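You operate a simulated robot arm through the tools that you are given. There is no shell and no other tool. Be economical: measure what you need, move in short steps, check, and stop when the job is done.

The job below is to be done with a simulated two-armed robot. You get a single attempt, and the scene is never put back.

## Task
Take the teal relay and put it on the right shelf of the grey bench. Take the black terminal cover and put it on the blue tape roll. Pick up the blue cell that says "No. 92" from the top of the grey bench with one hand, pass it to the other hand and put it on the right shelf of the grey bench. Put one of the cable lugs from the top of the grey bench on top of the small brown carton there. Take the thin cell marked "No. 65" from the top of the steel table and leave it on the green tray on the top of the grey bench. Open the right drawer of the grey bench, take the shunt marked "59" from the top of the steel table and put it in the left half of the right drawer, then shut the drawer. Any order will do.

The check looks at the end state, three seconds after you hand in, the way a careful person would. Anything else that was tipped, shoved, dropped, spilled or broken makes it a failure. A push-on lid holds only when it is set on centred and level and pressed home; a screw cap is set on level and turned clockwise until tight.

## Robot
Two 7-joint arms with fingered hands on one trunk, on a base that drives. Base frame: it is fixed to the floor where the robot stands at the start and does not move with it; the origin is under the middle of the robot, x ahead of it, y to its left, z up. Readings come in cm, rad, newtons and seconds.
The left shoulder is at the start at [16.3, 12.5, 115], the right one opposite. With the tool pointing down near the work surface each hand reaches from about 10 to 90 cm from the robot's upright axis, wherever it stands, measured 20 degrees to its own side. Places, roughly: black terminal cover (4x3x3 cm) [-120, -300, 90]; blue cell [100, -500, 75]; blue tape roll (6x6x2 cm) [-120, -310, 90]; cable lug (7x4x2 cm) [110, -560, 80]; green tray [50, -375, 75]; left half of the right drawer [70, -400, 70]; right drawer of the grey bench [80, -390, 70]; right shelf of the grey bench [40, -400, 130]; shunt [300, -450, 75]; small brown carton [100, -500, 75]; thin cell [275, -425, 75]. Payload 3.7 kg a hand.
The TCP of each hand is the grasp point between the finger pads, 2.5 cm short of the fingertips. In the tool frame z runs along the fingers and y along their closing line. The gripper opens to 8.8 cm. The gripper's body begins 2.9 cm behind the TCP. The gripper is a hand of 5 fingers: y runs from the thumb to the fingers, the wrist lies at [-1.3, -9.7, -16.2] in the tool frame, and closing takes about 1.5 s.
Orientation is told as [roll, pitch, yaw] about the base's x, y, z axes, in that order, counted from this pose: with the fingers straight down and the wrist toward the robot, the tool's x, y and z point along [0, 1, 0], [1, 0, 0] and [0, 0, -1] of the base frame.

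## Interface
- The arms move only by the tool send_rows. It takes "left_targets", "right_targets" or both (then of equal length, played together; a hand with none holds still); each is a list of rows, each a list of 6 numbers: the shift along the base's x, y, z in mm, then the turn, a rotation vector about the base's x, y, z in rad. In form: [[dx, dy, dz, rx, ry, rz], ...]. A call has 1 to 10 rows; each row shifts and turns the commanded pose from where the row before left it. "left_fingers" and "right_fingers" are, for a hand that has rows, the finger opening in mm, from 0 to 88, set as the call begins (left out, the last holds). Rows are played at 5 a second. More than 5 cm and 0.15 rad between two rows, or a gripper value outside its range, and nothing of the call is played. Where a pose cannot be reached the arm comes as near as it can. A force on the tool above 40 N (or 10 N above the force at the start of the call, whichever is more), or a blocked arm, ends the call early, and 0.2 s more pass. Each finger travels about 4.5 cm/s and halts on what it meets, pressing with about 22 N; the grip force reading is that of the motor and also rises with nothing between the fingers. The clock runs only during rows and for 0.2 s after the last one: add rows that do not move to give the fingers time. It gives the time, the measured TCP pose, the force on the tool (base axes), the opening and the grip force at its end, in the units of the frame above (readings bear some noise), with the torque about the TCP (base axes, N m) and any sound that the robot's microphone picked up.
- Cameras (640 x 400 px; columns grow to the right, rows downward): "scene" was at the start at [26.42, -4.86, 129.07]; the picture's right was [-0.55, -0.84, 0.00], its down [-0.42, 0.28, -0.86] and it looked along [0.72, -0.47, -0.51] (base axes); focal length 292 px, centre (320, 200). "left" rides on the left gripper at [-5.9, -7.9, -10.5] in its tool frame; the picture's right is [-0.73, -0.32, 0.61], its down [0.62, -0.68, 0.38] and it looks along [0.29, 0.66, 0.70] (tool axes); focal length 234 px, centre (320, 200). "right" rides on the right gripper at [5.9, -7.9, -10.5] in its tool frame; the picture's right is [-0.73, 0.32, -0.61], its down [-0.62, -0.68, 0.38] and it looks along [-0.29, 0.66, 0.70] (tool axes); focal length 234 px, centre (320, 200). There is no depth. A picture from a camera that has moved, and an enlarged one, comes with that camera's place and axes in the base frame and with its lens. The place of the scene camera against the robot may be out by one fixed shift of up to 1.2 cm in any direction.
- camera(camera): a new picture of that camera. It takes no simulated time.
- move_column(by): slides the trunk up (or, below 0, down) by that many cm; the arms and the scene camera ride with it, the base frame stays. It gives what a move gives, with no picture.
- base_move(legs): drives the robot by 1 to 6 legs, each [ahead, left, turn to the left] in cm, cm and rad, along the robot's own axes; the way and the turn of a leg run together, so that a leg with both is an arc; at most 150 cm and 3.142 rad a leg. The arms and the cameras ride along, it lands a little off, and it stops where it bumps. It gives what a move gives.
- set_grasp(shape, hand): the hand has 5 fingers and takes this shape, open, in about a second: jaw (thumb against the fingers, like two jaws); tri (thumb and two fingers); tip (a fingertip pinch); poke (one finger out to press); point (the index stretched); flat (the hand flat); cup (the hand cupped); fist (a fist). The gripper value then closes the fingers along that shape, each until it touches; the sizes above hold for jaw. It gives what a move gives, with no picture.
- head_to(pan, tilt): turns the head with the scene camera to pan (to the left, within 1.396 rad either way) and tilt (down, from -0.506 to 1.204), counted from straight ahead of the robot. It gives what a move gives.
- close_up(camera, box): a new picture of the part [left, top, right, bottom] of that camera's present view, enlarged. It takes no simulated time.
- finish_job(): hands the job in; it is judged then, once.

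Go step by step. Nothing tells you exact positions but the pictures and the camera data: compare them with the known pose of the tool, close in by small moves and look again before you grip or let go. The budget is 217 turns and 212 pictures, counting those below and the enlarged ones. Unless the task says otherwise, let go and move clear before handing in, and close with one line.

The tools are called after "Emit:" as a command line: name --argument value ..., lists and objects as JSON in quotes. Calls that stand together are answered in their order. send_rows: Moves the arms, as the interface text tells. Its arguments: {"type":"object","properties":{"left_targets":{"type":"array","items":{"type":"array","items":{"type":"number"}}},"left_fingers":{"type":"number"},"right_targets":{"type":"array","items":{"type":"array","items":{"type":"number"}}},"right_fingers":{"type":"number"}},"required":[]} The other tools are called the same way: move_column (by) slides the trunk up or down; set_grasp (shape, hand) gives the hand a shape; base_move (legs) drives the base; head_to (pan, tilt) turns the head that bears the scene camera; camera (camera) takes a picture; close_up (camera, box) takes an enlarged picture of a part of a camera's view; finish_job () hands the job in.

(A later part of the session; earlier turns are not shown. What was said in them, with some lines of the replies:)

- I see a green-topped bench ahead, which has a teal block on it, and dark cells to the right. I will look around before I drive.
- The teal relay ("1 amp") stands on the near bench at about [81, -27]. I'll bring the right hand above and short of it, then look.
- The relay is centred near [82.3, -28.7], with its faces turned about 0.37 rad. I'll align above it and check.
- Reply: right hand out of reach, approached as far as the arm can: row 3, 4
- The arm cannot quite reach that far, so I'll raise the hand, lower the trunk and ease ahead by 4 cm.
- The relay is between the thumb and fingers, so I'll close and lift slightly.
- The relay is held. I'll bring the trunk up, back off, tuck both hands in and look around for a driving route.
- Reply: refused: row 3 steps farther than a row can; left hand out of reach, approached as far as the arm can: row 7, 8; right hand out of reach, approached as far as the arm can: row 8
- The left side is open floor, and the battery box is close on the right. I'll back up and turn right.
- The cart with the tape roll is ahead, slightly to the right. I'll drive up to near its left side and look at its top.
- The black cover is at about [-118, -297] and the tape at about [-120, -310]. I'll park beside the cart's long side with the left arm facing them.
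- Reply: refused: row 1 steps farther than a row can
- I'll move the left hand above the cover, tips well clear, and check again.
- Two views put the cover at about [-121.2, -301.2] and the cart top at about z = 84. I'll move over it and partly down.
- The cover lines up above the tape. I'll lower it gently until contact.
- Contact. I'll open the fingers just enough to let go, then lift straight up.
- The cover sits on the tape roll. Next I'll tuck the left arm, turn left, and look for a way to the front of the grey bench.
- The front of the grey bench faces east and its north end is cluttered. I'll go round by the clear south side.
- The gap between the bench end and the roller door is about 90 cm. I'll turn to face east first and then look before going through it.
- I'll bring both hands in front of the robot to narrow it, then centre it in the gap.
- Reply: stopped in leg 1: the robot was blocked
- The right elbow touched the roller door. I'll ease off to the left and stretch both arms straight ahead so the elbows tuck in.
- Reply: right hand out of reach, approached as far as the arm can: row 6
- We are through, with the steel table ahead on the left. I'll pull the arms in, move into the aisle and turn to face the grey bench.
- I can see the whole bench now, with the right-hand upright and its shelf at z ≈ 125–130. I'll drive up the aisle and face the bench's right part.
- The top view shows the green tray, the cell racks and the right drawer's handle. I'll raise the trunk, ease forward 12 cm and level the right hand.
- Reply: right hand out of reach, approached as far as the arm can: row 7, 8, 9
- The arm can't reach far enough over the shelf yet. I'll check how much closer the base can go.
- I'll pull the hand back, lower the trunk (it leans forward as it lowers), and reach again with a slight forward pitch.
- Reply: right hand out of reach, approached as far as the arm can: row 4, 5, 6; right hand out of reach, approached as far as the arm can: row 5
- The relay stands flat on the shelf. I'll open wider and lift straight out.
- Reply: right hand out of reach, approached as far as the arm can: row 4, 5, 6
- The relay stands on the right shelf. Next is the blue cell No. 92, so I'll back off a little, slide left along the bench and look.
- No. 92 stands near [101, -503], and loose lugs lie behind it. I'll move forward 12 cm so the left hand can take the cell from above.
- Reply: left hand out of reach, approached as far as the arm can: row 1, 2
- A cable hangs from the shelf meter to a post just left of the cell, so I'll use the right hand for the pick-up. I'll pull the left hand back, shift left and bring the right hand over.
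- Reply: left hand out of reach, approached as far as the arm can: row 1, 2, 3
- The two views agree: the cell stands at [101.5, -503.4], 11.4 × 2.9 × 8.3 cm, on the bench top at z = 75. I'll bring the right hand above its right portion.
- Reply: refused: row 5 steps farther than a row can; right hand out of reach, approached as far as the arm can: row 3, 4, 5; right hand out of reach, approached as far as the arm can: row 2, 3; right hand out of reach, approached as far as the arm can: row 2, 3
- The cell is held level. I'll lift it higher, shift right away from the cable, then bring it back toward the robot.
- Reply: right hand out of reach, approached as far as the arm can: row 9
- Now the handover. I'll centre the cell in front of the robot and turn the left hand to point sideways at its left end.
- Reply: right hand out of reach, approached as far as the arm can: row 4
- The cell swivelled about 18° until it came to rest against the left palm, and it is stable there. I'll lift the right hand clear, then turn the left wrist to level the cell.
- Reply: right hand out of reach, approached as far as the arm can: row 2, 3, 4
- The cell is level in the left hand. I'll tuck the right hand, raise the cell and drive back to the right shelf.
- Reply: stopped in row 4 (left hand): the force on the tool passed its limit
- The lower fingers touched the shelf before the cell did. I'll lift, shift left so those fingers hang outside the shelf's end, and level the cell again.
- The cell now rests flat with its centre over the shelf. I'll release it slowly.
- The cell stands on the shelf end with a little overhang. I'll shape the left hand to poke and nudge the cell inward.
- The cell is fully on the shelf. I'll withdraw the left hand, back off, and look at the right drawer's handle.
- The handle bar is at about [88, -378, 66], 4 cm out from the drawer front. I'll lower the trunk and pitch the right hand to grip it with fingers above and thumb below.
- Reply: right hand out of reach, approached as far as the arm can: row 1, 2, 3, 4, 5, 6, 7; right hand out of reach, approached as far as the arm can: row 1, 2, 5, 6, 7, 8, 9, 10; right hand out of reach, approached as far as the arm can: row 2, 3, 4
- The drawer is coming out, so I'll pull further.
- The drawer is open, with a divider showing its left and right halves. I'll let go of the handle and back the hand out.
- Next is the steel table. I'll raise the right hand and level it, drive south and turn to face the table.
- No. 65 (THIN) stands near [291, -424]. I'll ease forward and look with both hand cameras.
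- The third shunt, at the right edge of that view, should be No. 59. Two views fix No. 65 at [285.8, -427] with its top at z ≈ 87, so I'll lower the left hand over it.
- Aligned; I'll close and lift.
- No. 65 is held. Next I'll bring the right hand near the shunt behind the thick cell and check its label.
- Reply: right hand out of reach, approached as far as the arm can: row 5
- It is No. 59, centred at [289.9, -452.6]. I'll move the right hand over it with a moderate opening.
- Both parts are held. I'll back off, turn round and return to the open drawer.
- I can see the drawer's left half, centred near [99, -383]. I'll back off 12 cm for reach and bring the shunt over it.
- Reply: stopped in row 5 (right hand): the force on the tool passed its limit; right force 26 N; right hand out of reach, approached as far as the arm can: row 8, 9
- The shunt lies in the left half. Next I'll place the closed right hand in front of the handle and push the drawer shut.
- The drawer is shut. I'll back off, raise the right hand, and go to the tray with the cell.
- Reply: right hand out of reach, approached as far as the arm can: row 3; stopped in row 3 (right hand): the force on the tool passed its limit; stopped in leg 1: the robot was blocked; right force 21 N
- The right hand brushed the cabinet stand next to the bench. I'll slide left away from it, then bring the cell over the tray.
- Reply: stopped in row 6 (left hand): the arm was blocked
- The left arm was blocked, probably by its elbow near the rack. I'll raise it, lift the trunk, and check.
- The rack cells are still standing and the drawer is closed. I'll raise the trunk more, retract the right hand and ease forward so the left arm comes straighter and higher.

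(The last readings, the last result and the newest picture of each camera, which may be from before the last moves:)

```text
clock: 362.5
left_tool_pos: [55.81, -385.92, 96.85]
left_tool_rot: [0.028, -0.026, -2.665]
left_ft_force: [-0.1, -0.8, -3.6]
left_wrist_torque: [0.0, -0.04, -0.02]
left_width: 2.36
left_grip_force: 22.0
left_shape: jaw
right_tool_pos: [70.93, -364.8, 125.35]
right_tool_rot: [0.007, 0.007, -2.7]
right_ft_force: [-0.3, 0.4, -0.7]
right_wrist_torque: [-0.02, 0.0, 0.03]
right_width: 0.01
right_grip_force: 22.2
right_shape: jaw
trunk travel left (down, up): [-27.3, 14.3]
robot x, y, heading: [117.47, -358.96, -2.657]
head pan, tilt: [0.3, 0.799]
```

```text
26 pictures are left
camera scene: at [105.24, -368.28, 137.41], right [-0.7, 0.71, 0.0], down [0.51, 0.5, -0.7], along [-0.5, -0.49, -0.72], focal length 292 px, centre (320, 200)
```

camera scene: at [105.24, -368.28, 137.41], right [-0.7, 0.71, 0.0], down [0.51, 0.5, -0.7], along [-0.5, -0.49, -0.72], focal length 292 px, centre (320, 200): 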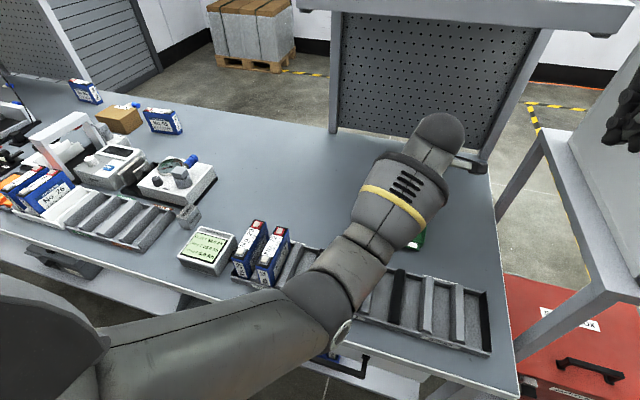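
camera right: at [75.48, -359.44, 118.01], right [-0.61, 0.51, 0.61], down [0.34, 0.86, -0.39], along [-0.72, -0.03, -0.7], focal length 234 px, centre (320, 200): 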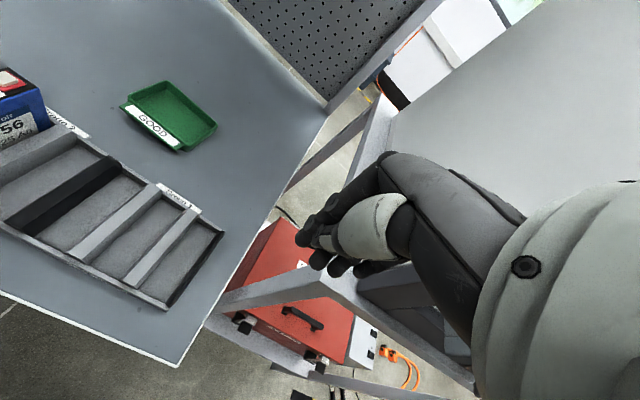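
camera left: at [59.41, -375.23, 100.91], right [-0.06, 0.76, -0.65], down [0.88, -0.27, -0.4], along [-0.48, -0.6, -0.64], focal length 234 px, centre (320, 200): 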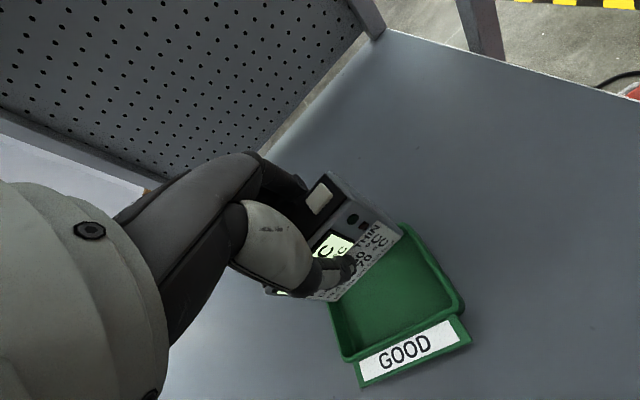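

Emit:
send_rows --left_targets '[[0, 0, -25, 0, 0, 0], [0, 0, -25, 0, 0, 0], [0, 0, -25, 0, 0, 0], [0, 0, -20, 0, 0, 0], [0, 0, 0, 0, 0, 0]]'

Emit:
camera --camera "left"

Emit:
camera --camera "scene"

```text
clock: 363.7
left_tool_pos: [55.87, -385.91, 87.31]
left_tool_rot: [0.027, -0.027, -2.666]
left_ft_force: [-0.1, 0.9, -3.2]
left_wrist_torque: [-0.01, -0.01, 0.01]
left_width: 2.4
left_grip_force: 21.9
left_shape: jaw
right_tool_pos: [71.01, -364.88, 125.25]
right_tool_rot: [0.005, 0.008, -2.7]
right_ft_force: [1.0, -0.2, -1.2]
right_wrist_torque: [0.0, -0.03, 0.0]
right_width: 0.0
right_grip_force: 22.2
right_shape: jaw
trunk travel left (down, up): [-27.3, 14.3]
robot x, y, heading: [117.76, -359.07, -2.665]
head pan, tilt: [0.3, 0.799]
```

```text
25 pictures are left
camera left: at [60.26, -376.66, 97.59], right [-0.05, 0.77, -0.64], down [0.89, -0.26, -0.38], along [-0.46, -0.58, -0.67], focal length 234 px, centre (320, 200)
```

left: 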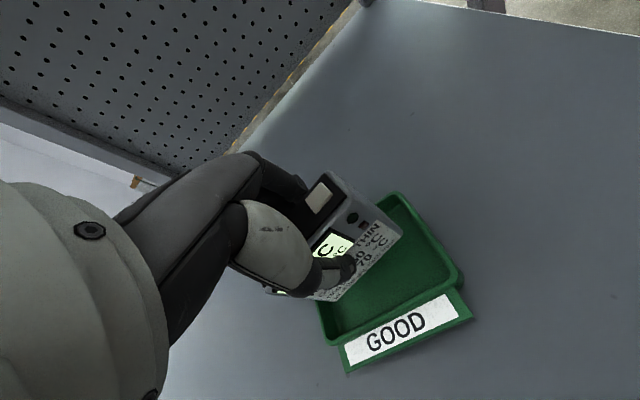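

```text
24 pictures are left
camera scene: at [105.23, -368.29, 137.41], right [-0.7, 0.71, 0.0], down [0.51, 0.5, -0.7], along [-0.5, -0.49, -0.72], focal length 292 px, centre (320, 200)
```

scene: 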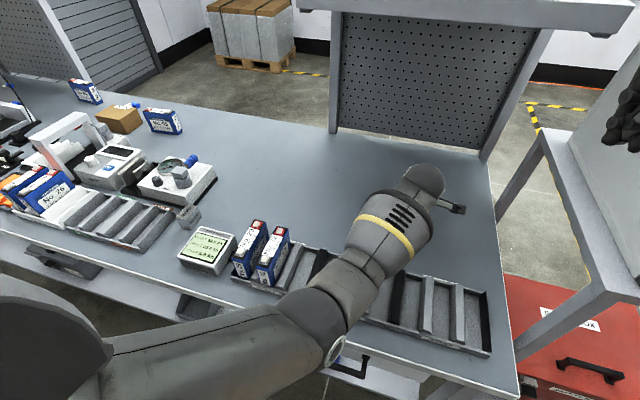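

Emit:
send_rows --left_targets '[[0, 0, -20, 0, 0, 0], [0, 0, -15, 0, 0, 0], [0, 0, -8, 0, 0, 0], [0, 0, -5, 0, 0, 0], [0, 0, 0, 0, 0, 0]]'

Emit:
camera --camera "left"

```text
clock: 364.9
left_tool_pos: [55.73, -385.86, 83.61]
left_tool_rot: [0.024, -0.041, -2.665]
left_ft_force: [3.7, -1.7, 35.3]
left_wrist_torque: [-0.1, -0.07, -0.04]
left_width: 2.73
left_grip_force: 22.2
left_shape: jaw
right_tool_pos: [71.41, -364.83, 125.64]
right_tool_rot: [0.008, 0.003, -2.699]
right_ft_force: [-0.7, -0.3, -0.6]
right_wrist_torque: [0.01, 0.01, 0.01]
right_width: 0.0
right_grip_force: 22.2
right_shape: jaw
trunk travel left (down, up): [-27.3, 14.3]
robot x, y, heading: [117.99, -358.87, -2.658]
head pan, tilt: [0.3, 0.799]
```

```text
23 pictures are left
camera left: at [60.25, -376.55, 93.68], right [-0.06, 0.77, -0.64], down [0.88, -0.26, -0.4], along [-0.47, -0.59, -0.66], focal length 234 px, centre (320, 200)
```

left: 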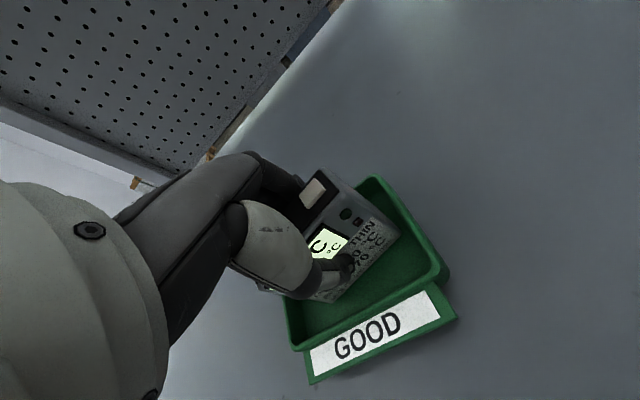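

The cell is on the tray. I'll relieve the pressure, open and lift away.

Emit:
send_rows --left_targets '[[0, 0, 4, 0, 0, 0], [0, 0, 0, 0, 0, 0]]'

Emit:
send_rows --left_targets '[[0, 0, 0, 0, 0, 0], [0, 0, 0, 0, 0, 0], [0, 0, 0, 0, 0, 0], [0, 0, 0, 0, 0, 0]]' --left_fingers 60

Emit:
send_rows --left_targets '[[0, 0, 10, 0, 0, 0], [0, 0, 25, 0, 0, 0], [0, 0, 30, 0, 0, 0], [0, 0, 40, 0, 0, 0], [0, 0, 40, 0, 0, 0], [0, 0, 40, 0, 0, 0], [0, 0, 0, 0, 0, 0]]'

Emit:
camera --camera "left"

```text
clock: 365.5
left_tool_pos: [55.73, -385.86, 83.61]
left_tool_rot: [0.026, -0.035, -2.666]
left_ft_force: [-0.6, -0.7, 28.7]
left_wrist_torque: [-0.08, 0.02, -0.1]
left_width: 2.74
left_grip_force: 22.0
left_shape: jaw
right_tool_pos: [71.3, -364.57, 125.41]
right_tool_rot: [0.008, 0.005, -2.7]
right_ft_force: [0.1, 0.2, 0.2]
right_wrist_torque: [0.01, -0.04, 0.02]
right_width: 0.01
right_grip_force: 21.8
right_shape: jaw
trunk travel left (down, up): [-27.3, 14.3]
robot x, y, heading: [117.41, -358.84, -2.664]
head pan, tilt: [0.3, 0.799]
```

```text
clock: 366.5
left_tool_pos: [55.77, -385.9, 82.91]
left_tool_rot: [0.029, -0.024, -2.664]
left_ft_force: [-0.3, -0.1, -0.6]
left_wrist_torque: [0.0, 0.01, -0.01]
left_width: 5.84
left_grip_force: 0.1
left_shape: jaw
right_tool_pos: [71.0, -364.89, 125.4]
right_tool_rot: [0.007, 0.006, -2.7]
right_ft_force: [0.1, 0.8, -0.7]
right_wrist_torque: [-0.02, 0.02, -0.04]
right_width: 0.0
right_grip_force: 22.2
right_shape: jaw
trunk travel left (down, up): [-27.3, 14.3]
robot x, y, heading: [117.36, -359.17, -2.665]
head pan, tilt: [0.3, 0.799]
```

```text
clock: 368.1
left_tool_pos: [55.79, -385.93, 101.73]
left_tool_rot: [0.026, -0.024, -2.665]
left_ft_force: [1.1, -0.3, -0.5]
left_wrist_torque: [0.01, -0.01, 0.02]
left_width: 5.97
left_grip_force: 0.1
left_shape: jaw
right_tool_pos: [70.9, -364.88, 125.31]
right_tool_rot: [0.007, 0.008, -2.701]
right_ft_force: [-0.4, 0.7, -0.2]
right_wrist_torque: [0.05, -0.02, -0.04]
right_width: 0.0
right_grip_force: 22.3
right_shape: jaw
trunk travel left (down, up): [-27.3, 14.3]
robot x, y, heading: [117.52, -359.09, -2.669]
head pan, tilt: [0.3, 0.799]
```

```text
22 pictures are left
camera left: at [60.27, -376.59, 111.97], right [-0.05, 0.77, -0.63], down [0.89, -0.25, -0.38], along [-0.46, -0.58, -0.67], focal length 234 px, centre (320, 200)
```

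left: 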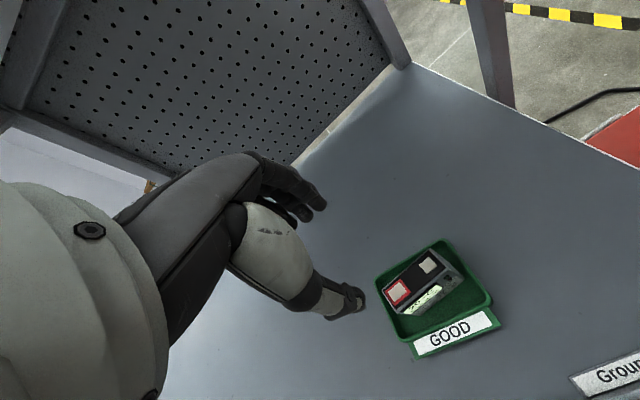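

No. 65 stands in the tray. The lug lies at the bench's far back edge, so I need to reach it from behind. I'll retract, go south along the aisle and back round the bench end.

Emit:
send_rows --left_targets '[[40, 20, 10, 0, 0, 0], [40, 20, 10, 0, 0, 0], [40, 20, 10, 0, 0, 0], [30, 15, 0, 0, 0, 0], [0, 0, 0, 0, 0, 0]]'

Emit:
base_move --legs '[[-37, 0, 0.03], [0, 115, 0], [0, 115, 0]]'

```text
clock: 369.3
left_tool_pos: [70.68, -378.33, 104.77]
left_tool_rot: [0.028, -0.025, -2.666]
left_ft_force: [0.1, 0.2, -0.6]
left_wrist_torque: [-0.01, 0.02, -0.01]
left_width: 5.98
left_grip_force: 0.1
left_shape: jaw
right_tool_pos: [70.89, -364.84, 125.28]
right_tool_rot: [0.006, 0.008, -2.7]
right_ft_force: [-0.1, 0.4, 0.0]
right_wrist_torque: [-0.03, 0.0, 0.0]
right_width: 0.02
right_grip_force: 22.2
right_shape: jaw
trunk travel left (down, up): [-27.3, 14.3]
robot x, y, heading: [117.66, -358.8, -2.666]
head pan, tilt: [0.3, 0.799]
```

```text
clock: 382.8
left_tool_pos: [217.69, -566.2, 104.89]
left_tool_rot: [0.028, -0.027, -2.645]
left_ft_force: [0.2, 0.3, -0.2]
left_wrist_torque: [0.0, 0.0, 0.01]
left_width: 5.96
left_grip_force: 0.1
left_shape: jaw
right_tool_pos: [217.74, -552.65, 125.32]
right_tool_rot: [0.006, 0.008, -2.68]
right_ft_force: [0.4, 0.3, -0.4]
right_wrist_torque: [0.0, 0.03, -0.03]
right_width: 0.0
right_grip_force: 21.3
right_shape: jaw
trunk travel left (down, up): [-27.3, 14.3]
robot x, y, heading: [264.08, -545.58, -2.638]
head pan, tilt: [0.3, 0.799]
```

Emit:
send_rows --left_targets '[[10, -19, 10, 0, 0, 0], [10, -19, 10, 0, 0, 0], [-25, -36, 0, 0, 0, 0], [-25, -36, 0, 0, 0, 0], [-35, -36, 0, 0, 0, 0], [-35, -36, 0, 0, 0, 0], [-35, -36, 0, 0, 0, 0], [-35, -30, 0, 0, 0, 0]]' --right_targets '[[-39, -22, -10, 0, 0, 0], [-39, -22, -10, 0, 0, 0], [-39, -22, 0, 0, 0, 0], [-39, -22, 0, 0, 0, 0], [-39, -22, 0, 0, 0, 0], [-39, -22, 0, 0, 0, 0], [-39, -22, 0, 0, 0, 0], [-39, -22, 0, 0, 0, 0]]'

Emit:
base_move --legs '[[0, -6, 0.008]]'

Emit:
base_move --legs '[[70, 0, 0]]'

Emit:
head_to --pan -0.1 --tilt 0.6

Emit:
camera --camera "scene"

```text
refused: row 5 steps farther than a row can; nothing moved
```

```text
clock: 383.7
left_tool_pos: [214.97, -561.34, 104.76]
left_tool_rot: [0.029, -0.027, -2.638]
left_ft_force: [0.0, -0.2, 0.0]
left_wrist_torque: [-0.02, -0.02, 0.01]
left_width: 5.97
left_grip_force: 0.0
left_shape: jaw
right_tool_pos: [214.77, -547.74, 125.15]
right_tool_rot: [0.008, 0.007, -2.672]
right_ft_force: [0.3, 1.0, 1.0]
right_wrist_torque: [-0.04, -0.01, 0.02]
right_width: 0.01
right_grip_force: 22.0
right_shape: jaw
trunk travel left (down, up): [-27.3, 14.3]
robot x, y, heading: [261.17, -540.55, -2.633]
head pan, tilt: [0.3, 0.799]
```

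```text
clock: 387.6
left_tool_pos: [153.04, -594.51, 104.85]
left_tool_rot: [0.028, -0.027, -2.65]
left_ft_force: [-0.1, -0.9, 1.2]
left_wrist_torque: [-0.01, 0.01, -0.03]
left_width: 5.97
left_grip_force: 0.1
left_shape: jaw
right_tool_pos: [153.08, -580.83, 125.25]
right_tool_rot: [0.008, 0.005, -2.684]
right_ft_force: [-1.0, 0.1, -0.7]
right_wrist_torque: [0.03, -0.04, -0.01]
right_width: 0.0
right_grip_force: 22.3
right_shape: jaw
trunk travel left (down, up): [-27.3, 14.3]
robot x, y, heading: [199.52, -574.45, -2.648]
head pan, tilt: [0.3, 0.799]
```

```text
clock: 388.4
left_tool_pos: [152.96, -594.38, 104.75]
left_tool_rot: [0.028, -0.026, -2.65]
left_ft_force: [-0.2, 0.2, 0.0]
left_wrist_torque: [-0.03, -0.01, -0.01]
left_width: 5.97
left_grip_force: 0.1
left_shape: jaw
right_tool_pos: [153.15, -581.01, 125.35]
right_tool_rot: [0.007, 0.006, -2.683]
right_ft_force: [0.1, 0.8, 0.0]
right_wrist_torque: [0.01, -0.03, -0.03]
right_width: 0.0
right_grip_force: 21.8
right_shape: jaw
trunk travel left (down, up): [-27.3, 14.3]
robot x, y, heading: [199.78, -574.0, -2.647]
head pan, tilt: [-0.099, 0.6]
```

```text
21 pictures are left
camera scene: at [184.96, -581.55, 139.09], right [-0.39, 0.92, 0.0], down [0.52, 0.22, -0.82], along [-0.76, -0.32, -0.57], focal length 292 px, centre (320, 200)
```

scene: 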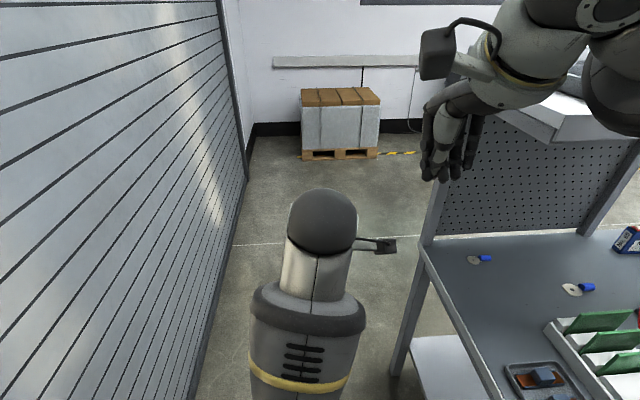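

Emit:
send_rows --left_targets '[[10, -19, 0, 0, 0, 0], [10, -19, 0, 0, 0, 0], [-25, -36, 0, 0, 0, 0], [-25, -36, 0, 0, 0, 0], [-30, -32, 0, 0, 0, 0], [-35, -30, 0, 0, 0, 0], [-35, -30, 0, 0, 0, 0], [-35, -30, 0, 0, 0, 0]]' --right_targets '[[-39, -22, -10, 0, 0, 0], [-39, -22, -10, 0, 0, 0], [-39, -22, 0, 0, 0, 0], [-39, -22, 0, 0, 0, 0], [-39, -22, 0, 0, 0, 0], [-39, -22, 0, 0, 0, 0], [-39, -22, 0, 0, 0, 0], [-39, -22, 0, 0, 0, 0]]'

Emit:
base_move --legs '[[0, 0, 0.018], [40, 0, 0]]'

Emit:
camera --camera "scene"

```text
clock: 390.2
left_tool_pos: [136.74, -618.19, 104.54]
left_tool_rot: [0.024, -0.026, -2.648]
left_ft_force: [0.1, -0.2, -0.5]
left_wrist_torque: [0.0, -0.01, -0.01]
left_width: 5.96
left_grip_force: 0.0
left_shape: jaw
right_tool_pos: [121.94, -599.08, 123.34]
right_tool_rot: [0.002, 0.006, -2.68]
right_ft_force: [-0.3, -0.9, 0.0]
right_wrist_torque: [0.03, 0.03, -0.02]
right_width: 0.01
right_grip_force: 22.0
right_shape: jaw
trunk travel left (down, up): [-27.3, 14.3]
robot x, y, heading: [199.74, -574.22, -2.642]
head pan, tilt: [-0.099, 0.6]
```

```text
clock: 393.1
left_tool_pos: [102.5, -637.66, 104.58]
left_tool_rot: [0.027, -0.026, -2.639]
left_ft_force: [0.3, -0.6, 0.0]
left_wrist_torque: [0.01, 0.03, -0.01]
left_width: 5.95
left_grip_force: 0.1
left_shape: jaw
right_tool_pos: [87.41, -618.52, 123.27]
right_tool_rot: [0.007, 0.007, -2.673]
right_ft_force: [-0.2, 0.5, 0.3]
right_wrist_torque: [-0.03, -0.02, 0.02]
right_width: 0.02
right_grip_force: 22.1
right_shape: jaw
trunk travel left (down, up): [-27.3, 14.3]
robot x, y, heading: [165.22, -593.47, -2.637]
head pan, tilt: [-0.099, 0.6]
```

```text
20 pictures are left
camera scene: at [150.49, -600.94, 139.09], right [-0.39, 0.92, 0.0], down [0.52, 0.22, -0.82], along [-0.76, -0.32, -0.57], focal length 292 px, centre (320, 200)
```

scene: 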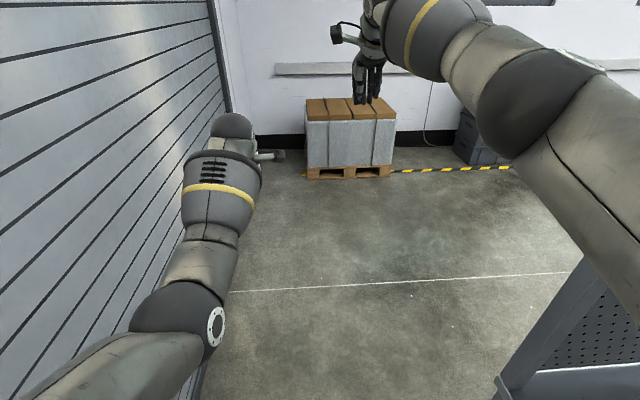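

Emit:
base_move --legs '[[60, 0, 0]]'

Emit:
base_move --legs '[[72, 0, 0]]'

```text
clock: 396.5
left_tool_pos: [50.1, -667.97, 104.65]
left_tool_rot: [0.027, -0.026, -2.631]
left_ft_force: [0.4, -0.3, -0.9]
left_wrist_torque: [-0.02, 0.01, -0.03]
left_width: 5.95
left_grip_force: 0.0
left_shape: jaw
right_tool_pos: [34.72, -649.07, 123.25]
right_tool_rot: [0.007, 0.006, -2.66]
right_ft_force: [0.3, 0.6, -1.2]
right_wrist_torque: [0.0, -0.02, -0.02]
right_width: 0.0
right_grip_force: 22.1
right_shape: jaw
trunk travel left (down, up): [-27.3, 14.3]
robot x, y, heading: [112.01, -623.06, -2.625]
head pan, tilt: [-0.099, 0.6]
```

```text
clock: 400.4
left_tool_pos: [-11.07, -704.81, 104.65]
left_tool_rot: [0.028, -0.026, -2.612]
left_ft_force: [-0.6, -0.4, 0.4]
left_wrist_torque: [0.04, -0.01, 0.02]
left_width: 5.98
left_grip_force: 0.1
left_shape: jaw
right_tool_pos: [-26.49, -686.24, 123.39]
right_tool_rot: [0.007, 0.006, -2.648]
right_ft_force: [-0.2, -0.2, -0.8]
right_wrist_torque: [-0.01, 0.02, -0.01]
right_width: 0.01
right_grip_force: 22.3
right_shape: jaw
trunk travel left (down, up): [-27.3, 14.3]
robot x, y, heading: [50.41, -658.82, -2.609]
head pan, tilt: [-0.099, 0.6]
```

Emit:
send_rows --left_targets '[[40, 22, 0, 0, 0, 0], [40, 22, 0, 0, 0, 0], [40, 22, 0, 0, 0, 0], [40, 22, 0, 0, 0, 0], [40, 22, 0, 0, 0, 0], [40, 22, 0, 0, 0, 0]]' --right_targets '[[40, 22, 0, 0, 0, 0], [40, 22, 0, 0, 0, 0], [40, 22, 0, 0, 0, 0], [40, 22, 0, 0, 0, 0], [40, 22, 0, 0, 0, 0], [40, 22, 0, 0, 0, 0]]' --right_fingers 88

Emit:
base_move --legs '[[0, -93, 0], [0, 0, 3.12], [25, 45, 0]]'

Emit:
head_to --pan -0.2 --tilt 0.7

Emit:
camera --camera "scene"

```text
clock: 401.8
left_tool_pos: [13.25, -691.81, 104.94]
left_tool_rot: [0.026, -0.03, -2.611]
left_ft_force: [-0.3, -0.1, 0.1]
left_wrist_torque: [0.01, 0.02, 0.01]
left_width: 5.96
left_grip_force: 0.1
left_shape: jaw
right_tool_pos: [-2.49, -672.82, 123.53]
right_tool_rot: [0.008, 0.006, -2.647]
right_ft_force: [-0.4, 0.1, 0.3]
right_wrist_torque: [-0.01, -0.01, -0.02]
right_width: 8.76
right_grip_force: 0.1
right_shape: jaw
trunk travel left (down, up): [-27.3, 14.3]
robot x, y, heading: [50.49, -658.84, -2.614]
head pan, tilt: [-0.099, 0.6]
```

```text
clock: 416.8
left_tool_pos: [31.87, -490.96, 104.87]
left_tool_rot: [0.025, -0.025, 0.595]
left_ft_force: [0.6, -0.9, 0.7]
left_wrist_torque: [-0.02, 0.0, -0.01]
left_width: 6.0
left_grip_force: 0.1
left_shape: jaw
right_tool_pos: [48.97, -508.69, 123.45]
right_tool_rot: [0.007, 0.008, 0.56]
right_ft_force: [-0.3, 0.4, 0.1]
right_wrist_torque: [0.03, 0.0, 0.01]
right_width: 8.77
right_grip_force: 0.1
right_shape: jaw
trunk travel left (down, up): [-27.3, 14.3]
robot x, y, heading: [-3.24, -525.94, 0.598]
head pan, tilt: [-0.099, 0.6]
```

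```text
clock: 417.5
left_tool_pos: [31.9, -490.91, 104.82]
left_tool_rot: [0.029, -0.026, 0.596]
left_ft_force: [-0.4, -0.4, 1.1]
left_wrist_torque: [0.01, -0.02, 0.0]
left_width: 5.99
left_grip_force: 0.0
left_shape: jaw
right_tool_pos: [48.72, -508.8, 123.44]
right_tool_rot: [0.007, 0.008, 0.561]
right_ft_force: [0.2, 0.0, -0.1]
right_wrist_torque: [0.01, -0.01, 0.02]
right_width: 8.75
right_grip_force: 0.2
right_shape: jaw
trunk travel left (down, up): [-27.3, 14.3]
robot x, y, heading: [-3.1, -525.73, 0.597]
head pan, tilt: [-0.201, 0.7]
```

```text
19 pictures are left
camera scene: at [12.43, -518.01, 138.24], right [0.39, -0.92, 0.0], down [-0.59, -0.25, -0.77], along [0.71, 0.3, -0.64], focal length 292 px, centre (320, 200)
```

scene: 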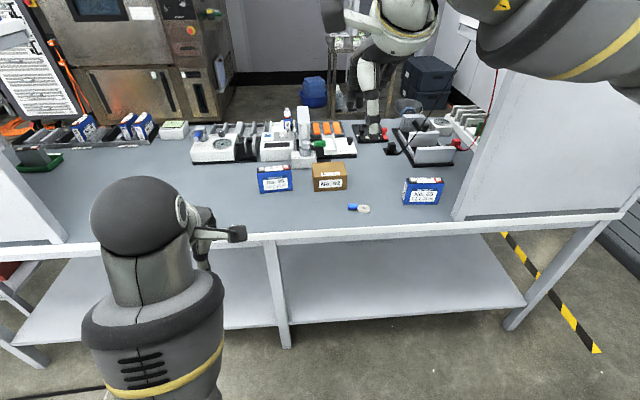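

I'm now behind the bench with the lug and carton in plain view. I'll straighten up, move in, and bring the right hand over the lug.

Emit:
base_move --legs '[[0, 0, -0.1], [20, 0, 0]]'

Emit:
camera --camera "right"

```text
clock: 419.6
left_tool_pos: [52.83, -485.11, 104.93]
left_tool_rot: [0.029, -0.024, 0.493]
left_ft_force: [0.3, -1.0, 0.1]
left_wrist_torque: [0.01, -0.01, 0.0]
left_width: 5.95
left_grip_force: 0.0
left_shape: jaw
right_tool_pos: [67.89, -504.57, 123.43]
right_tool_rot: [0.006, 0.008, 0.458]
right_ft_force: [0.4, 0.1, -0.3]
right_wrist_torque: [0.01, 0.02, -0.03]
right_width: 8.75
right_grip_force: 0.0
right_shape: jaw
trunk travel left (down, up): [-27.3, 14.3]
robot x, y, heading: [14.49, -516.33, 0.493]
head pan, tilt: [-0.201, 0.7]
```

```text
18 pictures are left
camera right: at [58.31, -502.91, 134.01], right [0.62, -0.51, 0.6], down [-0.34, -0.86, -0.38], along [0.71, 0.03, -0.7], focal length 234 px, centre (320, 200)
```

right: 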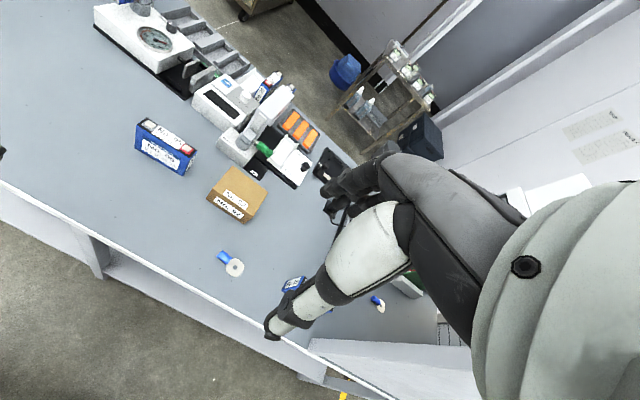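

Emit:
send_rows --right_targets '[[24, -5, -35, 0, 0, 0], [24, -5, -35, 0, 0, 0], [23, -4, -35, 0, 0, 0], [0, 0, -45, 0, 0, 0], [0, 0, -45, 0, 0, 0], [0, 0, -45, 0, 0, 0], [0, 0, -45, 0, 0, 0], [0, 0, 0, 0, 0, 0]]'

Emit:
camera --camera "right"

```text
clock: 421.4
left_tool_pos: [52.78, -485.09, 104.92]
left_tool_rot: [0.027, -0.025, 0.493]
left_ft_force: [0.6, -0.4, 0.5]
left_wrist_torque: [0.0, -0.03, 0.0]
left_width: 5.98
left_grip_force: 0.1
left_shape: jaw
right_tool_pos: [74.74, -506.04, 94.93]
right_tool_rot: [0.007, 0.005, 0.459]
right_ft_force: [-0.1, 0.0, 0.1]
right_wrist_torque: [0.02, -0.02, -0.01]
right_width: 8.78
right_grip_force: 0.2
right_shape: jaw
trunk travel left (down, up): [-27.3, 14.3]
robot x, y, heading: [14.42, -516.19, 0.499]
head pan, tilt: [-0.201, 0.7]
```

```text
17 pictures are left
camera right: at [65.23, -504.38, 105.47], right [0.62, -0.51, 0.6], down [-0.34, -0.86, -0.38], along [0.71, 0.03, -0.7], focal length 234 px, centre (320, 200)
```

right: 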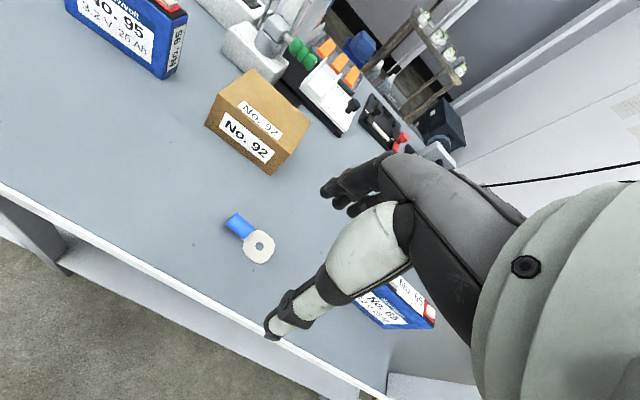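

Emit:
send_rows --right_targets '[[23, 20, 0, 0, 0, 0], [23, 21, 0, 0, 0, 0], [0, 0, -40, 0, 0, 0], [0, 0, -40, 0, 0, 0], [0, 0, -25, 0, 0, 0], [0, 0, 0, 0, 0, 0]]' --right_fingers 60

Emit:
camera --camera "right"

```text
clock: 422.8
left_tool_pos: [52.84, -485.24, 104.84]
left_tool_rot: [0.026, -0.026, 0.494]
left_ft_force: [0.8, -0.5, 0.5]
left_wrist_torque: [-0.03, 0.04, 0.04]
left_width: 5.95
left_grip_force: 0.0
left_shape: jaw
right_tool_pos: [79.32, -501.91, 84.4]
right_tool_rot: [0.006, 0.006, 0.458]
right_ft_force: [0.1, 0.0, 0.5]
right_wrist_torque: [-0.03, -0.02, 0.02]
right_width: 6.04
right_grip_force: 0.1
right_shape: jaw
trunk travel left (down, up): [-27.3, 14.3]
robot x, y, heading: [14.68, -516.47, 0.503]
head pan, tilt: [-0.201, 0.7]
```

```text
16 pictures are left
camera right: at [69.8, -500.18, 95.06], right [0.62, -0.51, 0.6], down [-0.34, -0.86, -0.38], along [0.71, 0.03, -0.7], focal length 234 px, centre (320, 200)
```

right: 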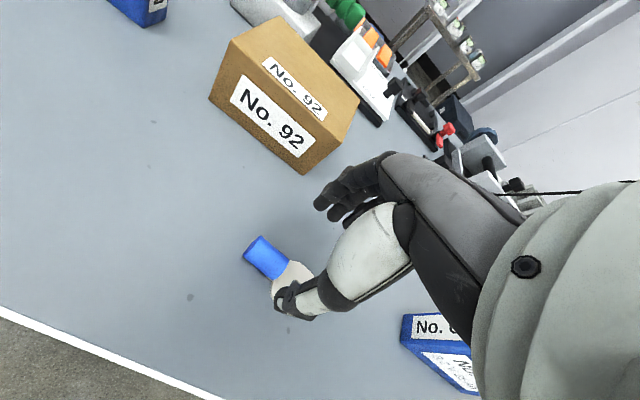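

Emit:
send_rows --right_targets '[[0, 2, -30, 0, 0, 0], [0, 0, -15, 0, 0, 0], [0, 0, -6, 0, 0, 0], [0, 0, -3, 0, 0, 0], [0, 0, 0, 0, 0, 0]]'

Emit:
close_up --camera "right" --box '[200, 180, 400, 330]'

```text
clock: 423.7
left_tool_pos: [52.75, -485.13, 104.92]
left_tool_rot: [0.027, -0.026, 0.493]
left_ft_force: [0.7, 0.3, -0.3]
left_wrist_torque: [-0.01, 0.02, 0.02]
left_width: 5.95
left_grip_force: 0.1
left_shape: jaw
right_tool_pos: [80.11, -501.16, 80.46]
right_tool_rot: [0.017, -0.016, 0.46]
right_ft_force: [-1.8, -1.3, 20.4]
right_wrist_torque: [-0.21, 0.44, 0.0]
right_width: 6.07
right_grip_force: 0.0
right_shape: jaw
trunk travel left (down, up): [-27.3, 14.3]
robot x, y, heading: [14.75, -516.32, 0.498]
head pan, tilt: [-0.201, 0.7]
stopped in row 4 (right hand): the force on the tool passed its limit (the readings are from after the stop); the commanded pose is now the measured one
```

```text
2.67 times, centred on (300, 255) of right
camera zoom: at [70.31, -499.68, 90.94], right [0.61, -0.52, 0.6], down [-0.33, -0.85, -0.4], along [0.72, 0.05, -0.69], focal length 624 px, centre (373, 53)
```

zoom: 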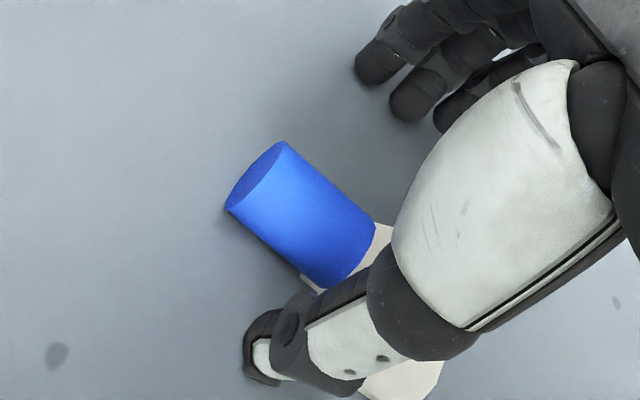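

Emit:
send_rows --right_targets '[[0, 0, 3, 0, 0, 0], [0, 0, 0, 0, 0, 0]]'

Emit:
send_rows --right_targets '[[0, 0, 0, 0, 0, 0], [0, 0, 0, 0, 0, 0], [0, 0, 0, 0, 0, 0], [0, 0, 0, 0, 0, 0], [0, 0, 0, 0, 0, 0], [0, 0, 0, 0, 0, 0], [0, 0, 0, 0, 0, 0], [0, 0, 0, 0, 0, 0]]' --right_fingers 0

Emit:
send_rows --right_targets '[[0, 0, 20, 0, 0, 0], [0, 0, 40, 0, 0, 0], [0, 0, 40, 0, 0, 0], [0, 0, 30, 0, 0, 0], [0, 0, 0, 0, 0, 0]]'

Emit:
camera --camera "right"

```text
clock: 424.3
left_tool_pos: [52.67, -485.11, 105.06]
left_tool_rot: [0.026, -0.028, 0.495]
left_ft_force: [-0.8, 0.5, 0.8]
left_wrist_torque: [0.01, -0.03, 0.0]
left_width: 5.98
left_grip_force: 0.0
left_shape: jaw
right_tool_pos: [79.82, -501.31, 80.37]
right_tool_rot: [0.013, -0.011, 0.458]
right_ft_force: [-0.4, 0.4, 16.9]
right_wrist_torque: [-0.06, 0.07, 0.04]
right_width: 6.04
right_grip_force: 0.1
right_shape: jaw
trunk travel left (down, up): [-27.3, 14.3]
robot x, y, heading: [14.39, -516.06, 0.493]
head pan, tilt: [-0.201, 0.7]
```

```text
clock: 426.1
left_tool_pos: [52.77, -485.1, 105.02]
left_tool_rot: [0.026, -0.029, 0.494]
left_ft_force: [0.3, 0.1, -0.1]
left_wrist_torque: [-0.01, 0.01, -0.03]
left_width: 5.97
left_grip_force: 0.0
left_shape: jaw
right_tool_pos: [79.94, -501.29, 80.37]
right_tool_rot: [0.014, -0.01, 0.46]
right_ft_force: [2.6, 1.8, 17.4]
right_wrist_torque: [0.09, -0.31, 0.11]
right_width: 2.56
right_grip_force: 21.6
right_shape: jaw
trunk travel left (down, up): [-27.3, 14.3]
robot x, y, heading: [14.73, -516.83, 0.494]
head pan, tilt: [-0.201, 0.7]
```

```text
clock: 427.3
left_tool_pos: [52.78, -485.2, 104.89]
left_tool_rot: [0.027, -0.026, 0.493]
left_ft_force: [-0.1, 0.2, 0.0]
left_wrist_torque: [0.0, -0.02, 0.02]
left_width: 5.97
left_grip_force: 0.0
left_shape: jaw
right_tool_pos: [79.82, -501.32, 93.38]
right_tool_rot: [0.014, -0.008, 0.459]
right_ft_force: [0.5, -0.5, -0.6]
right_wrist_torque: [-0.01, 0.0, -0.01]
right_width: 2.37
right_grip_force: 21.8
right_shape: jaw
trunk travel left (down, up): [-27.3, 14.3]
robot x, y, heading: [14.35, -516.57, 0.495]
head pan, tilt: [-0.201, 0.7]
```

```text
14 pictures are left
camera right: at [70.18, -499.69, 103.85], right [0.61, -0.52, 0.6], down [-0.33, -0.85, -0.4], along [0.72, 0.04, -0.7], focal length 234 px, centre (320, 200)
```

right: 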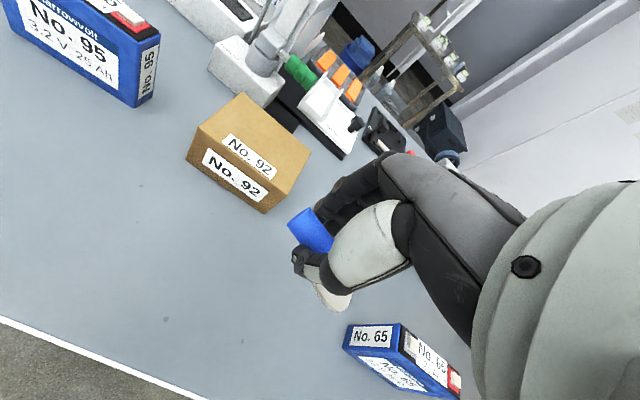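

The lug is held. I'll raise it, move the base forward 8 cm and bring it over the carton.

Emit:
send_rows --right_targets '[[0, 0, 30, 0, 0, 0], [0, 0, 0, 0, 0, 0]]'

Emit:
base_move --legs '[[8, 0, 0]]'

Emit:
send_rows --right_targets '[[0, 32, 0, 0, 0, 0], [-2, 33, 0, 0, 0, 0], [-2, 30, 0, 0, 0, 0], [0, 0, 0, 0, 0, 0]]'

Emit:
camera --camera "right"

```text
clock: 427.9
left_tool_pos: [52.9, -484.96, 104.8]
left_tool_rot: [0.028, -0.026, 0.492]
left_ft_force: [-0.6, -0.3, 0.0]
left_wrist_torque: [0.02, 0.01, -0.02]
left_width: 5.95
left_grip_force: 0.0
left_shape: jaw
right_tool_pos: [80.0, -501.31, 96.18]
right_tool_rot: [0.015, -0.007, 0.46]
right_ft_force: [-1.0, 0.5, -0.3]
right_wrist_torque: [-0.03, 0.0, -0.02]
right_width: 2.34
right_grip_force: 22.4
right_shape: jaw
trunk travel left (down, up): [-27.3, 14.3]
robot x, y, heading: [14.58, -516.65, 0.498]
head pan, tilt: [-0.201, 0.7]
```

```text
clock: 429.0
left_tool_pos: [60.0, -481.07, 104.84]
left_tool_rot: [0.029, -0.026, 0.495]
left_ft_force: [-0.1, 0.2, -0.1]
left_wrist_torque: [0.02, 0.04, 0.01]
left_width: 5.98
left_grip_force: 0.2
left_shape: jaw
right_tool_pos: [86.87, -497.32, 96.26]
right_tool_rot: [0.012, -0.008, 0.461]
right_ft_force: [0.0, -0.2, -1.0]
right_wrist_torque: [0.03, 0.0, 0.03]
right_width: 2.39
right_grip_force: 22.1
right_shape: jaw
trunk travel left (down, up): [-27.3, 14.3]
robot x, y, heading: [21.68, -512.57, 0.499]
head pan, tilt: [-0.201, 0.7]
```

```text
clock: 430.0
left_tool_pos: [59.92, -481.18, 104.91]
left_tool_rot: [0.029, -0.025, 0.496]
left_ft_force: [-0.4, 0.1, -0.4]
left_wrist_torque: [-0.02, -0.03, -0.01]
left_width: 5.99
left_grip_force: 0.1
left_shape: jaw
right_tool_pos: [86.7, -487.6, 96.15]
right_tool_rot: [0.014, -0.01, 0.46]
right_ft_force: [0.2, -0.2, -0.2]
right_wrist_torque: [0.0, 0.01, -0.01]
right_width: 2.36
right_grip_force: 22.3
right_shape: jaw
trunk travel left (down, up): [-27.3, 14.3]
robot x, y, heading: [21.73, -512.72, 0.499]
head pan, tilt: [-0.201, 0.7]
```

```text
13 pictures are left
camera right: at [76.92, -486.19, 106.64], right [0.61, -0.52, 0.6], down [-0.33, -0.86, -0.4], along [0.72, 0.04, -0.69], focal length 234 px, centre (320, 200)
```

right: 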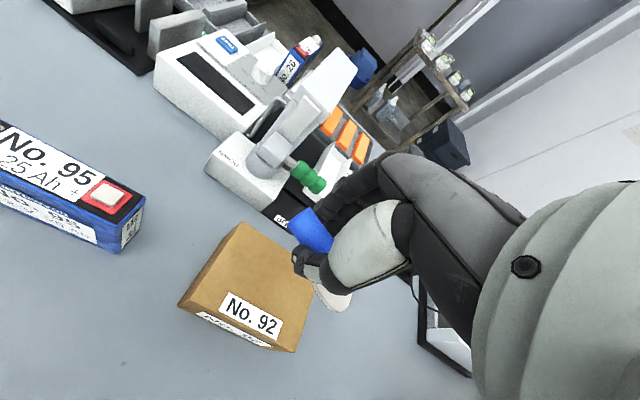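

Emit:
send_rows --right_targets '[[2, -5, -30, 0, 0, 0], [0, 0, -35, 0, 0, 0], [0, 0, -15, 0, 0, 0], [0, 0, 0, 0, 0, 0]]'

Emit:
close_up --camera "right" --box '[180, 180, 420, 360]'

```text
clock: 431.0
left_tool_pos: [59.91, -481.24, 104.76]
left_tool_rot: [0.027, -0.026, 0.497]
left_ft_force: [0.5, 0.0, 1.0]
left_wrist_torque: [-0.01, 0.01, 0.0]
left_width: 5.96
left_grip_force: 0.1
left_shape: jaw
right_tool_pos: [86.65, -488.22, 88.2]
right_tool_rot: [0.015, -0.007, 0.461]
right_ft_force: [0.6, 0.0, -0.5]
right_wrist_torque: [-0.01, 0.01, 0.01]
right_width: 2.33
right_grip_force: 21.9
right_shape: jaw
trunk travel left (down, up): [-27.3, 14.3]
robot x, y, heading: [21.94, -512.61, 0.496]
head pan, tilt: [-0.201, 0.7]
```

```text
2.22 times, centred on (300, 270) of right
camera zoom: at [76.98, -486.74, 98.69], right [0.61, -0.52, 0.6], down [-0.33, -0.86, -0.4], along [0.72, 0.04, -0.69], focal length 520 px, centre (364, 44)
```

zoom: 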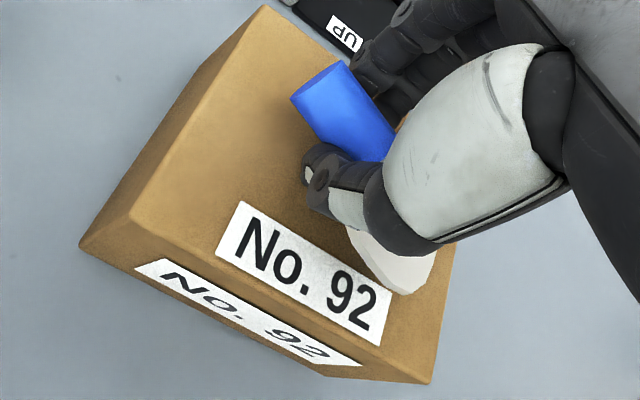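

Emit:
send_rows --right_targets '[[0, 0, -6, 0, 0, 0], [0, 0, -5, 0, 0, 0], [0, 0, -4, 0, 0, 0], [0, 0, 0, 0, 0, 0]]'

Emit:
close_up --camera "right" --box '[180, 180, 420, 360]'

```text
clock: 432.0
left_tool_pos: [59.72, -481.17, 104.88]
left_tool_rot: [0.028, -0.026, 0.495]
left_ft_force: [-0.6, -0.2, -0.5]
left_wrist_torque: [0.03, 0.01, 0.01]
left_width: 6.0
left_grip_force: 0.1
left_shape: jaw
right_tool_pos: [86.63, -488.13, 86.74]
right_tool_rot: [0.014, -0.011, 0.462]
right_ft_force: [-0.4, 0.5, 3.1]
right_wrist_torque: [-0.03, -0.1, -0.01]
right_width: 2.34
right_grip_force: 21.8
right_shape: jaw
trunk travel left (down, up): [-27.3, 14.3]
robot x, y, heading: [21.83, -513.14, 0.497]
head pan, tilt: [-0.201, 0.7]
```

```text
2.22 times, centred on (300, 270) of right
camera zoom: at [76.96, -486.71, 97.28], right [0.61, -0.52, 0.6], down [-0.33, -0.86, -0.4], along [0.72, 0.04, -0.69], focal length 520 px, centre (364, 44)
```

zoom: 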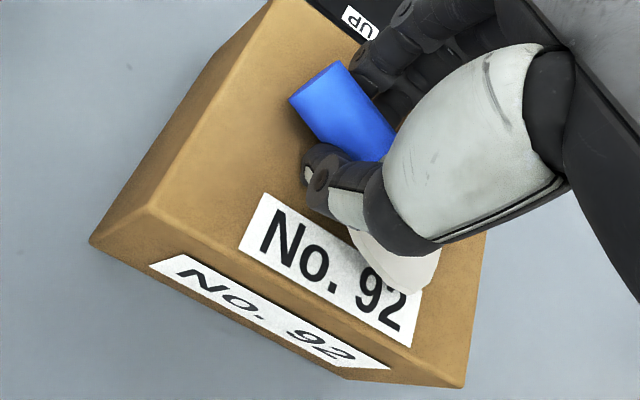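

The lug touches the carton top. I'll open the hand and lift straight up.

Emit:
send_rows --right_targets '[[0, 0, 0, 0, 0, 0], [0, 0, 0, 0, 0, 0], [0, 0, 0, 0, 0, 0], [0, 0, 0, 0, 0, 0]]' --right_fingers 50

Emit:
send_rows --right_targets '[[0, 0, 10, 0, 0, 0], [0, 0, 25, 0, 0, 0], [0, 0, 40, 0, 0, 0], [0, 0, 45, 0, 0, 0], [0, 0, 0, 0, 0, 0]]'

Emit:
camera --camera "right"

```text
clock: 433.0
left_tool_pos: [59.9, -481.29, 105.0]
left_tool_rot: [0.029, -0.027, 0.496]
left_ft_force: [-0.7, 0.3, -0.7]
left_wrist_torque: [-0.02, 0.03, 0.02]
left_width: 5.97
left_grip_force: 0.1
left_shape: jaw
right_tool_pos: [86.7, -488.18, 86.74]
right_tool_rot: [0.015, -0.009, 0.462]
right_ft_force: [1.7, 1.0, 5.5]
right_wrist_torque: [-0.02, 0.07, 0.0]
right_width: 4.72
right_grip_force: 0.0
right_shape: jaw
trunk travel left (down, up): [-27.3, 14.3]
robot x, y, heading: [21.9, -512.3, 0.494]
head pan, tilt: [-0.201, 0.7]
```

```text
clock: 434.2
left_tool_pos: [59.81, -481.11, 104.81]
left_tool_rot: [0.028, -0.027, 0.496]
left_ft_force: [0.4, 0.0, -0.5]
left_wrist_torque: [0.0, -0.02, -0.06]
left_width: 5.96
left_grip_force: 0.1
left_shape: jaw
right_tool_pos: [86.81, -488.22, 98.93]
right_tool_rot: [0.013, -0.008, 0.459]
right_ft_force: [0.0, 0.2, -0.2]
right_wrist_torque: [-0.01, -0.02, 0.01]
right_width: 4.98
right_grip_force: 0.1
right_shape: jaw
trunk travel left (down, up): [-27.3, 14.3]
robot x, y, heading: [21.22, -512.76, 0.499]
head pan, tilt: [-0.201, 0.7]
```

```text
10 pictures are left
camera right: at [77.01, -486.61, 109.33], right [0.61, -0.52, 0.6], down [-0.33, -0.86, -0.4], along [0.72, 0.04, -0.7], focal length 234 px, centre (320, 200)
```

right: 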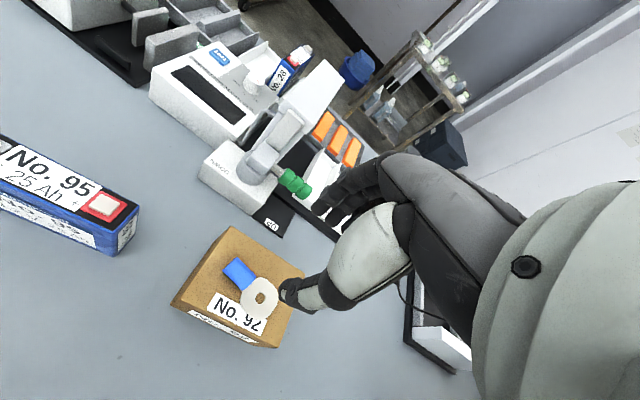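

The lug rests on the carton. I'll lift the hand higher, back away and take a last look.

Emit:
send_rows --right_targets '[[0, 0, 45, 0, 0, 0], [0, 0, 45, 0, 0, 0], [-30, -15, 20, 0, 0, 0], [0, 0, 0, 0, 0, 0]]'

Emit:
base_move --legs '[[-35, 0, 0]]'

Emit:
head_to --pan 0.1 --tilt 0.5

Emit:
camera --camera "scene"

```text
clock: 435.2
left_tool_pos: [59.91, -481.09, 104.76]
left_tool_rot: [0.027, -0.024, 0.495]
left_ft_force: [-0.4, 0.2, -0.1]
left_wrist_torque: [0.0, -0.02, 0.0]
left_width: 5.99
left_grip_force: 0.1
left_shape: jaw
right_tool_pos: [83.64, -489.64, 109.59]
right_tool_rot: [0.015, -0.009, 0.46]
right_ft_force: [-0.8, -0.1, 0.3]
right_wrist_torque: [0.04, -0.01, 0.0]
right_width: 4.97
right_grip_force: 0.0
right_shape: jaw
trunk travel left (down, up): [-27.3, 14.3]
robot x, y, heading: [21.45, -512.27, 0.497]
head pan, tilt: [-0.201, 0.7]
```

```text
clock: 437.5
left_tool_pos: [29.12, -497.66, 104.76]
left_tool_rot: [0.028, -0.027, 0.499]
left_ft_force: [0.5, 0.5, 0.5]
left_wrist_torque: [0.0, 0.01, 0.01]
left_width: 5.97
left_grip_force: 0.0
left_shape: jaw
right_tool_pos: [52.92, -506.22, 109.68]
right_tool_rot: [0.013, -0.009, 0.467]
right_ft_force: [0.1, 0.3, -0.4]
right_wrist_torque: [-0.02, -0.01, 0.01]
right_width: 4.97
right_grip_force: 0.1
right_shape: jaw
trunk travel left (down, up): [-27.3, 14.3]
robot x, y, heading: [-8.8, -529.49, 0.505]
head pan, tilt: [-0.201, 0.7]
```

```text
clock: 438.3
left_tool_pos: [29.12, -497.67, 104.81]
left_tool_rot: [0.028, -0.026, 0.501]
left_ft_force: [0.1, 0.4, -0.7]
left_wrist_torque: [0.02, 0.0, 0.03]
left_width: 5.96
left_grip_force: 0.0
left_shape: jaw
right_tool_pos: [52.98, -506.22, 109.71]
right_tool_rot: [0.013, -0.008, 0.467]
right_ft_force: [0.2, 0.2, 0.1]
right_wrist_torque: [0.0, -0.03, 0.01]
right_width: 4.97
right_grip_force: 0.0
right_shape: jaw
trunk travel left (down, up): [-27.3, 14.3]
robot x, y, heading: [-9.13, -529.55, 0.504]
head pan, tilt: [0.099, 0.499]
```

```text
9 pictures are left
camera scene: at [6.57, -520.18, 140.0], right [0.57, -0.82, 0.0], down [-0.39, -0.27, -0.88], along [0.72, 0.5, -0.48], focal length 292 px, centre (320, 200)
```

scene: 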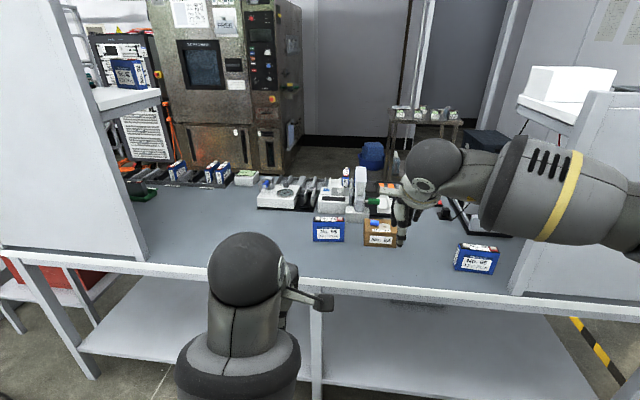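

I can see the blue cell on the shelf, the lug on the carton, and the rack cells still standing. Both hands are empty and clear, so I'm handing in.

Emit:
finish_job

```text
The job is handed in.
```

I did all six tasks and handed the job in; the robot's right hand did brush the cabinet stand beside the bench once, but nothing looked shifted afterwards.
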